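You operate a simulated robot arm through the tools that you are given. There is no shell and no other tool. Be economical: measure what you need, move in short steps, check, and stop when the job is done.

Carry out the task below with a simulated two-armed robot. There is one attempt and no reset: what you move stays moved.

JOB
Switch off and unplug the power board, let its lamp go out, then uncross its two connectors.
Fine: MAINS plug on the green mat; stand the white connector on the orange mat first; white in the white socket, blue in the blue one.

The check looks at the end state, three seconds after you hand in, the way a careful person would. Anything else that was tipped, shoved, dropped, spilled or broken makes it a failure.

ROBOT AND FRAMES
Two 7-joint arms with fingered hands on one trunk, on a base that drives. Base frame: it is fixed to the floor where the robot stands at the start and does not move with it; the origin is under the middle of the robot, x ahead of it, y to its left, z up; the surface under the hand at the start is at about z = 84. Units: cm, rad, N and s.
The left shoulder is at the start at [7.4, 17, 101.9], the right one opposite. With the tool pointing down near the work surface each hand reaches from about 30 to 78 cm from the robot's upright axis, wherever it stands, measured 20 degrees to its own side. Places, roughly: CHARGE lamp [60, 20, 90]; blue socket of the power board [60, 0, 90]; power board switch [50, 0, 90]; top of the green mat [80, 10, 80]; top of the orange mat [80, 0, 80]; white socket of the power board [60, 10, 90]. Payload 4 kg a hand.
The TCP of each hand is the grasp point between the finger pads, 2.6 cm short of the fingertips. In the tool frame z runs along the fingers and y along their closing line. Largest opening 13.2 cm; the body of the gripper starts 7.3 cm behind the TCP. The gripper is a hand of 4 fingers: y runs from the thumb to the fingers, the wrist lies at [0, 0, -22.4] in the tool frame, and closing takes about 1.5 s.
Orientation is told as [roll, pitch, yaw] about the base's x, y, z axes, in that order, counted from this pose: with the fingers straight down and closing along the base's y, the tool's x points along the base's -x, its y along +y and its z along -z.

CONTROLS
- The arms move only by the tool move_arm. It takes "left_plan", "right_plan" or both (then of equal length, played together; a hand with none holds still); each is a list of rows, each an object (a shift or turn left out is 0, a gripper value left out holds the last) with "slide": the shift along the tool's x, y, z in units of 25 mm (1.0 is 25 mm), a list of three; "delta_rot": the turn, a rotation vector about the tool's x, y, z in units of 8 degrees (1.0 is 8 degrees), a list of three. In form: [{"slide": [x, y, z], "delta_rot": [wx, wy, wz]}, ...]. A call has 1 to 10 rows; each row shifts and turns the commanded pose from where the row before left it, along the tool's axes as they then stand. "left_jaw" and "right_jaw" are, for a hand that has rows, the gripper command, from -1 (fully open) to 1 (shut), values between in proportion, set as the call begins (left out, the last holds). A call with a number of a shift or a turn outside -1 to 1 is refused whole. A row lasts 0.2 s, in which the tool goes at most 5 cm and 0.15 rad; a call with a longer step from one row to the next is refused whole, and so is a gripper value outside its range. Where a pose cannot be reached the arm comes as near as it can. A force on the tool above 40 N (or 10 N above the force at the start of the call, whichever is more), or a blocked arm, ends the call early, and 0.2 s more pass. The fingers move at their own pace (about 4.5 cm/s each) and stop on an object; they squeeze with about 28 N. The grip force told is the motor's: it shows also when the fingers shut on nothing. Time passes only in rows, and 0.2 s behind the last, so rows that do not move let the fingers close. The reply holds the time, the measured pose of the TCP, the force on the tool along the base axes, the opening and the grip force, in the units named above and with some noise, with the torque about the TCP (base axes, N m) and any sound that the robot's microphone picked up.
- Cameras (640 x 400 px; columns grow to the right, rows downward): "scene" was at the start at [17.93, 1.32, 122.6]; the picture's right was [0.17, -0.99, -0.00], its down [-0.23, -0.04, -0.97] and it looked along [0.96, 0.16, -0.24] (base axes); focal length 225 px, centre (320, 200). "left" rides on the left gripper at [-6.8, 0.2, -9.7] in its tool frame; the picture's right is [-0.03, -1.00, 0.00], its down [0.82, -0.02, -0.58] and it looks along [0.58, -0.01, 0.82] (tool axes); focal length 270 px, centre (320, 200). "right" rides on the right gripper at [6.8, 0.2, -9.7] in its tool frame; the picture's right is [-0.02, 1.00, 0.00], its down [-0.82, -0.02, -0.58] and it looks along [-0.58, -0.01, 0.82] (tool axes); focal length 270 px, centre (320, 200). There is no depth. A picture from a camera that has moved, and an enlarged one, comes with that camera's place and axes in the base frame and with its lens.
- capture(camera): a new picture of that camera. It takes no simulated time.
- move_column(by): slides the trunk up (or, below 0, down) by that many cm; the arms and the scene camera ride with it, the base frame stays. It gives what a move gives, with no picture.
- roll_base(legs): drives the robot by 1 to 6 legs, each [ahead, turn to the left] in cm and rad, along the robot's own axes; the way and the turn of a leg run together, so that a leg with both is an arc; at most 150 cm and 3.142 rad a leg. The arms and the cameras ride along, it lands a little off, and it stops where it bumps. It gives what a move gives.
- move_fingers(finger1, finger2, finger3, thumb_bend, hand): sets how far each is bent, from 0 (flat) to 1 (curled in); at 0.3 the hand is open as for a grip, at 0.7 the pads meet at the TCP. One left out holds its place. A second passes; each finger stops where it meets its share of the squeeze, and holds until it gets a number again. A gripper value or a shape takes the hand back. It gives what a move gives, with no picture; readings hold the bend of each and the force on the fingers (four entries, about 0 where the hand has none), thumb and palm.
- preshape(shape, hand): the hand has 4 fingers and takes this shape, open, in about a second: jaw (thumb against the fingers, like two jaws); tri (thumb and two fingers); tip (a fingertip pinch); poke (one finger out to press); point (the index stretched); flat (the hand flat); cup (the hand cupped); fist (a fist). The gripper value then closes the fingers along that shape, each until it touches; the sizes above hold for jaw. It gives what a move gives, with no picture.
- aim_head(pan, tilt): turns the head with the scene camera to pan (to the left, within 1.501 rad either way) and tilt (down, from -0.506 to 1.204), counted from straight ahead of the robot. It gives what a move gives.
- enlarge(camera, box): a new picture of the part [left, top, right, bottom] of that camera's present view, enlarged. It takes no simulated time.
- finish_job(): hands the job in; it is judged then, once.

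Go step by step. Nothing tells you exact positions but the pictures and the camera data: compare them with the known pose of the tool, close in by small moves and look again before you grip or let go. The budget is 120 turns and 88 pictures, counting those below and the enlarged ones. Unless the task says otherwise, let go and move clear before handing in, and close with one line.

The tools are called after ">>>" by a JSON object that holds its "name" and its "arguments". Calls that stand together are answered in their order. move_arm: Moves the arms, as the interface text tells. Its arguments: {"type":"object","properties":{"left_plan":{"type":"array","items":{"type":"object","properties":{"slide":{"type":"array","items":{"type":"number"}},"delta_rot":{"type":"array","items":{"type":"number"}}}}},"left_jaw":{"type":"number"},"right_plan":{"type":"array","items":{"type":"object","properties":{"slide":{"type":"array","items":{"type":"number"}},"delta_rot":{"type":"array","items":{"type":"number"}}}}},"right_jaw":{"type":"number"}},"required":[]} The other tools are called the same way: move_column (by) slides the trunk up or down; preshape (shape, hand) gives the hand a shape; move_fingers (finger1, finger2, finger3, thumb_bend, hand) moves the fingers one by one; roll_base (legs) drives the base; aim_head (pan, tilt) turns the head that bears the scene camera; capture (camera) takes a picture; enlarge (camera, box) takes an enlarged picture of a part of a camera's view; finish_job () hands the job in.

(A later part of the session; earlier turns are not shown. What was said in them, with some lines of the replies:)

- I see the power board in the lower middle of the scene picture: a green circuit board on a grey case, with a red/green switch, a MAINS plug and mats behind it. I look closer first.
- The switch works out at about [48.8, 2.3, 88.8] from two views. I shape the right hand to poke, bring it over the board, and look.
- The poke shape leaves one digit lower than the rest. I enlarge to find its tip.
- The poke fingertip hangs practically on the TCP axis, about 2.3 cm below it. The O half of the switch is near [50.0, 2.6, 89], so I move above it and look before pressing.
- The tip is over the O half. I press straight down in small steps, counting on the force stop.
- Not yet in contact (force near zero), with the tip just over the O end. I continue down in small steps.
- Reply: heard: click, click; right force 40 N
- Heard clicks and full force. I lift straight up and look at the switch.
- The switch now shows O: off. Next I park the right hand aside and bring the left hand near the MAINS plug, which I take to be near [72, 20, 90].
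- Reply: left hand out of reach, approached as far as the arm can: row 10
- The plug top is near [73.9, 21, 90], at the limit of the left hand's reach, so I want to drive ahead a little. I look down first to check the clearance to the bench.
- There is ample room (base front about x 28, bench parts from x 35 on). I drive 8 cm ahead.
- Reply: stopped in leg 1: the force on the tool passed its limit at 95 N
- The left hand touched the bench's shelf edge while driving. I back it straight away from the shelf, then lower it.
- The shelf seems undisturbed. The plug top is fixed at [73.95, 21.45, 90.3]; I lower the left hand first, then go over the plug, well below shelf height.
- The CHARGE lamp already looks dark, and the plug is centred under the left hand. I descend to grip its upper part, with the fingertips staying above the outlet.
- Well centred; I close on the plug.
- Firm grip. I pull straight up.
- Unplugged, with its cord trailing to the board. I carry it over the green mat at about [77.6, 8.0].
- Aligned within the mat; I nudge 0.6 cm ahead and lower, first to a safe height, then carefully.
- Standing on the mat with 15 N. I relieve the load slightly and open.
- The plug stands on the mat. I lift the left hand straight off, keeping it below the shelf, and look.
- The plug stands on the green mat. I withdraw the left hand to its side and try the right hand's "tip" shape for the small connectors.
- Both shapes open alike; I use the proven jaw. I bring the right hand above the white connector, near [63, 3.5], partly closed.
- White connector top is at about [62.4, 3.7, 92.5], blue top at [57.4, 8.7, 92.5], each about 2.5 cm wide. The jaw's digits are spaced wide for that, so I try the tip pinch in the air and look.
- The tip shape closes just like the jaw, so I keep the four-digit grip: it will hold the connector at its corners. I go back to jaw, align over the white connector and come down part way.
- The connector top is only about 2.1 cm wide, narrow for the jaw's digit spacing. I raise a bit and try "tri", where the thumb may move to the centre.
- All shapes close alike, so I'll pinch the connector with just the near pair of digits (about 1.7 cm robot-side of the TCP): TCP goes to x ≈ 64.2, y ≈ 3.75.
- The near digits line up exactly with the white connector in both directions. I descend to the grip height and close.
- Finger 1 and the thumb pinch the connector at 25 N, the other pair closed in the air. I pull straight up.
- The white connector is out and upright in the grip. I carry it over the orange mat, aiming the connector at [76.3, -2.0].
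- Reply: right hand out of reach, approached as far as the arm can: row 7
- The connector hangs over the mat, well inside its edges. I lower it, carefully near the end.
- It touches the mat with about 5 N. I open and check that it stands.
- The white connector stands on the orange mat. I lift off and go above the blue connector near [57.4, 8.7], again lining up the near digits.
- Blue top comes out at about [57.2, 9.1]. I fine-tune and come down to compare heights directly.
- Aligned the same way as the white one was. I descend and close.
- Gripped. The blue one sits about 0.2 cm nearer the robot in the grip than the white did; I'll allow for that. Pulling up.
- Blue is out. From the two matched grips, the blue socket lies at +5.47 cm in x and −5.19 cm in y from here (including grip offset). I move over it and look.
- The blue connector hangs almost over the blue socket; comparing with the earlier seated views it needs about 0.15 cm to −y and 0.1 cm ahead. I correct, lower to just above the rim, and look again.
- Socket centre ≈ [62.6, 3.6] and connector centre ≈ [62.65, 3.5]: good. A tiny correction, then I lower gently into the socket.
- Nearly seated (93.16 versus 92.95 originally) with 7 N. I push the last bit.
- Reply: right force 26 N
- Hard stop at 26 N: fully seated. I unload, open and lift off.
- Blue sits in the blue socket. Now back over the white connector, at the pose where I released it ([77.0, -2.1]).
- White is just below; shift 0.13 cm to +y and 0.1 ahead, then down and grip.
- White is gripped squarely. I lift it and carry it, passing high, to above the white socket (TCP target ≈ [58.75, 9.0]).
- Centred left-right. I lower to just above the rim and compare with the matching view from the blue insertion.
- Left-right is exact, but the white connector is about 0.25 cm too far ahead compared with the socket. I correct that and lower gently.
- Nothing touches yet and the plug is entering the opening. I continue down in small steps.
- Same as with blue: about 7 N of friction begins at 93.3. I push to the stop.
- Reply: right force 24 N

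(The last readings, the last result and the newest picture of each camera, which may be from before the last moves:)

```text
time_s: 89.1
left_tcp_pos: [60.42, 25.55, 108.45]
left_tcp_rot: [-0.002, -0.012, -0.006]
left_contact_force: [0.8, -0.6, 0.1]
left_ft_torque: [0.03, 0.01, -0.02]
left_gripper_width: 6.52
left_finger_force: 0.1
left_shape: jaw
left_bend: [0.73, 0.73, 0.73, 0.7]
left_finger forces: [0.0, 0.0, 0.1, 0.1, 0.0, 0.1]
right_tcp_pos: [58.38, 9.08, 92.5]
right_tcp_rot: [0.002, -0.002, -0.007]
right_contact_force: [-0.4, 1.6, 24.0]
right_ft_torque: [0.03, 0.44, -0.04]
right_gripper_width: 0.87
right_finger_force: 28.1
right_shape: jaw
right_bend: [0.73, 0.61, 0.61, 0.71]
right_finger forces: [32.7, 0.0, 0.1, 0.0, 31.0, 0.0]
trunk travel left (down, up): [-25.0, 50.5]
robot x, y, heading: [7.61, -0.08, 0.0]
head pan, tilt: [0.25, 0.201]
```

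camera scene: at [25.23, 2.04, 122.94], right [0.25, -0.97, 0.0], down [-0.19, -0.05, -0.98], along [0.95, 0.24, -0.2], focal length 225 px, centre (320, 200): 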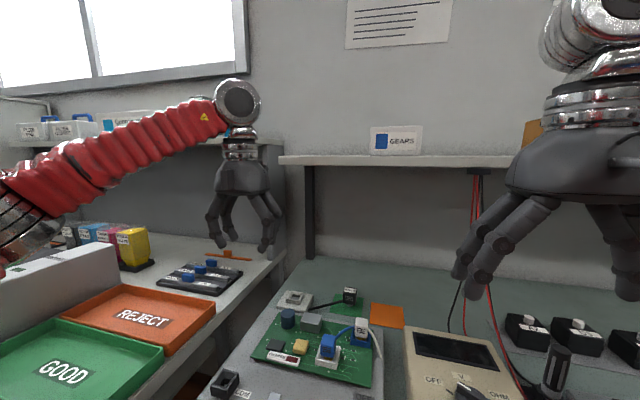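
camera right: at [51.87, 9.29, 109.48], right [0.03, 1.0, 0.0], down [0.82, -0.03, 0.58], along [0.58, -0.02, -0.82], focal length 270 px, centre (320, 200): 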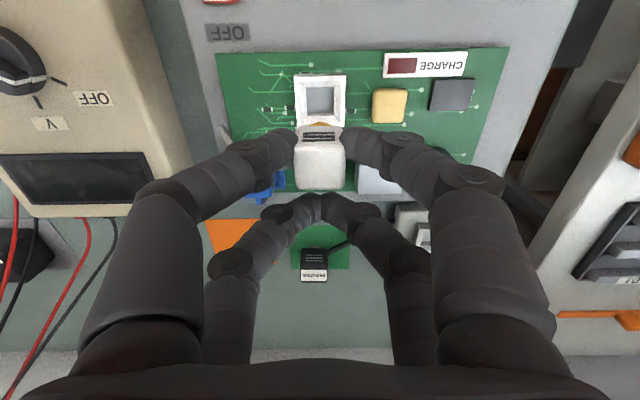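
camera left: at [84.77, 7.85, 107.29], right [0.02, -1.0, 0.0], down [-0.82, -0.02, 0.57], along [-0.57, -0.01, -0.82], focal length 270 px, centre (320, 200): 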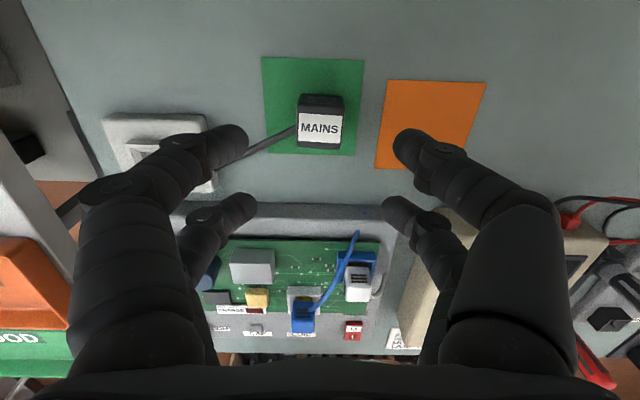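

Hard stop at 24 N: seated. I unload, open narrowly, lift off and look.

>>> {"name": "move_arm", "arguments": {"right_plan": [{"slide": [0, 0, -0.12]}, {}]}}

>>> {"name": "move_arm", "arguments": {"right_plan": [{}, {}, {}, {}, {}], "right_jaw": 0.35}}

>>> {"name": "move_arm", "arguments": {"right_plan": [{"slide": [0, 0, -0.3]}, {"slide": [0, 0, -0.6]}, {"slide": [0, 0, -1]}, {"slide": [0, 0, -1]}, {"slide": [0, -1, -0.5]}, {"slide": [0, -1, -0.5]}, {"slide": [0.5, -1, -0.5]}, {"slide": [0.5, -1, -0.5]}, {"slide": [0.5, -1, 0]}, {"slide": [0.5, -1, 0]}]}}

>>> {"name": "enlarge", "arguments": {"camera": "scene", "box": [250, 260, 420, 380]}}

>>> {"name": "capture", "arguments": {"camera": "scene"}}

```text
time_s: 89.7
left_tcp_pos: [60.51, 25.74, 108.53]
left_tcp_rot: [-0.002, -0.01, -0.005]
left_contact_force: [0.0, -0.1, -0.4]
left_ft_torque: [0.01, 0.01, -0.01]
left_gripper_width: 6.56
left_finger_force: 0.0
left_shape: jaw
left_bend: [0.73, 0.73, 0.73, 0.7]
left_finger forces: [0.0, 0.0, 0.0, 0.0, 0.0, 0.0]
right_tcp_pos: [58.27, 8.98, 92.8]
right_tcp_rot: [-0.004, -0.002, -0.006]
right_contact_force: [-0.9, 0.6, 11.0]
right_ft_torque: [0.06, 0.18, -0.02]
right_gripper_width: 0.93
right_finger_force: 27.9
right_shape: jaw
right_bend: [0.73, 0.61, 0.61, 0.71]
right_finger forces: [31.1, 0.1, 0.1, 0.0, 29.3, 0.1]
trunk travel left (down, up): [-25.0, 50.5]
robot x, y, heading: [7.66, -0.16, 0.001]
head pan, tilt: [0.25, 0.201]
```

```text
time_s: 90.9
left_tcp_pos: [60.75, 25.65, 108.47]
left_tcp_rot: [-0.002, -0.009, -0.006]
left_contact_force: [-0.4, -0.6, 0.7]
left_ft_torque: [-0.03, -0.02, 0.0]
left_gripper_width: 6.55
left_finger_force: 0.0
left_shape: jaw
left_bend: [0.73, 0.73, 0.73, 0.7]
left_finger forces: [0.0, 0.0, 0.1, 0.0, 0.1, 0.0]
right_tcp_pos: [58.39, 9.0, 92.61]
right_tcp_rot: [0.0, -0.001, -0.007]
right_contact_force: [0.0, 0.0, -0.8]
right_ft_torque: [-0.01, -0.02, -0.03]
right_gripper_width: 4.26
right_finger_force: 0.1
right_shape: jaw
right_bend: [0.74, 0.74, 0.74, 0.7]
right_finger forces: [0.1, 0.0, 0.0, 0.1, 0.0, 0.0]
trunk travel left (down, up): [-25.0, 50.5]
robot x, y, heading: [7.55, -0.04, -0.001]
head pan, tilt: [0.25, 0.201]
```

```text
time_s: 93.1
left_tcp_pos: [60.65, 25.62, 108.5]
left_tcp_rot: [-0.001, -0.011, -0.004]
left_contact_force: [-0.3, 0.0, 0.1]
left_ft_torque: [0.03, -0.01, -0.01]
left_gripper_width: 6.56
left_finger_force: 0.1
left_shape: jaw
left_bend: [0.73, 0.73, 0.73, 0.7]
left_finger forces: [0.1, 0.1, 0.1, 0.1, 0.0, 0.0]
right_tcp_pos: [53.21, -5.94, 104.7]
right_tcp_rot: [0.0, 0.0, -0.007]
right_contact_force: [0.0, -0.3, -0.5]
right_ft_torque: [-0.03, -0.03, -0.01]
right_gripper_width: 4.27
right_finger_force: 0.0
right_shape: jaw
right_bend: [0.74, 0.74, 0.74, 0.7]
right_finger forces: [0.0, 0.0, 0.0, 0.1, 0.0, 0.0]
trunk travel left (down, up): [-25.0, 50.5]
robot x, y, heading: [7.32, 0.1, -0.002]
head pan, tilt: [0.25, 0.201]
```

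```text
3.33 times, centred on (335, 320) of scene
camera zoom: at [25.2, 2.0, 122.94], right [0.25, -0.97, 0.0], down [-0.19, -0.05, -0.98], along [0.95, 0.24, -0.2], focal length 751 px, centre (270, -200)
```

zoom: 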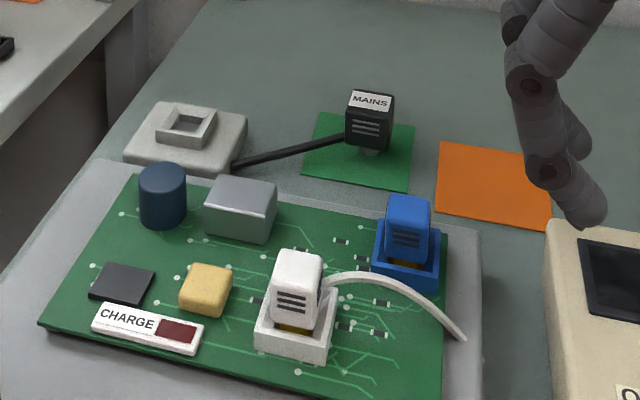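

```text
11 pictures are left
camera scene: at [25.2, 2.0, 122.94], right [0.25, -0.97, 0.0], down [-0.19, -0.05, -0.98], along [0.95, 0.24, -0.2], focal length 225 px, centre (320, 200)
```

scene: 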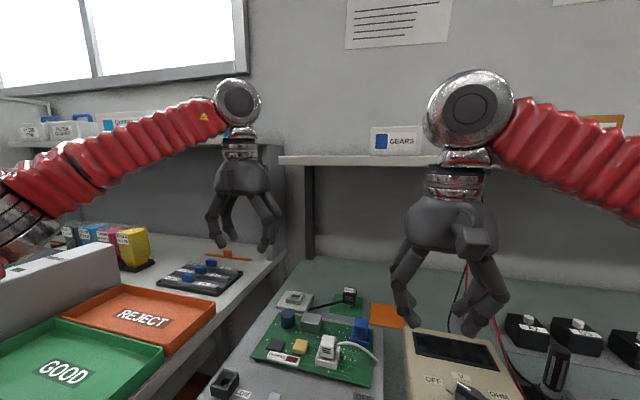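

White is in the white socket, blue is in the blue one, and MAINS stands on the green mat. The lamp is dark and both hands are clear, so I hand in.

>>> {"name": "finish_job", "arguments": {}}

```text
The job is handed in.
```

The power board is switched off and unplugged with its lamp out. MAINS stands on the green mat, the white connector stood on the orange mat before going in, and white and blue now sit in their own sockets. While I drove the base forward, the left hand bumped the shelf edge (95 N); I saw nothing moved afterwards.
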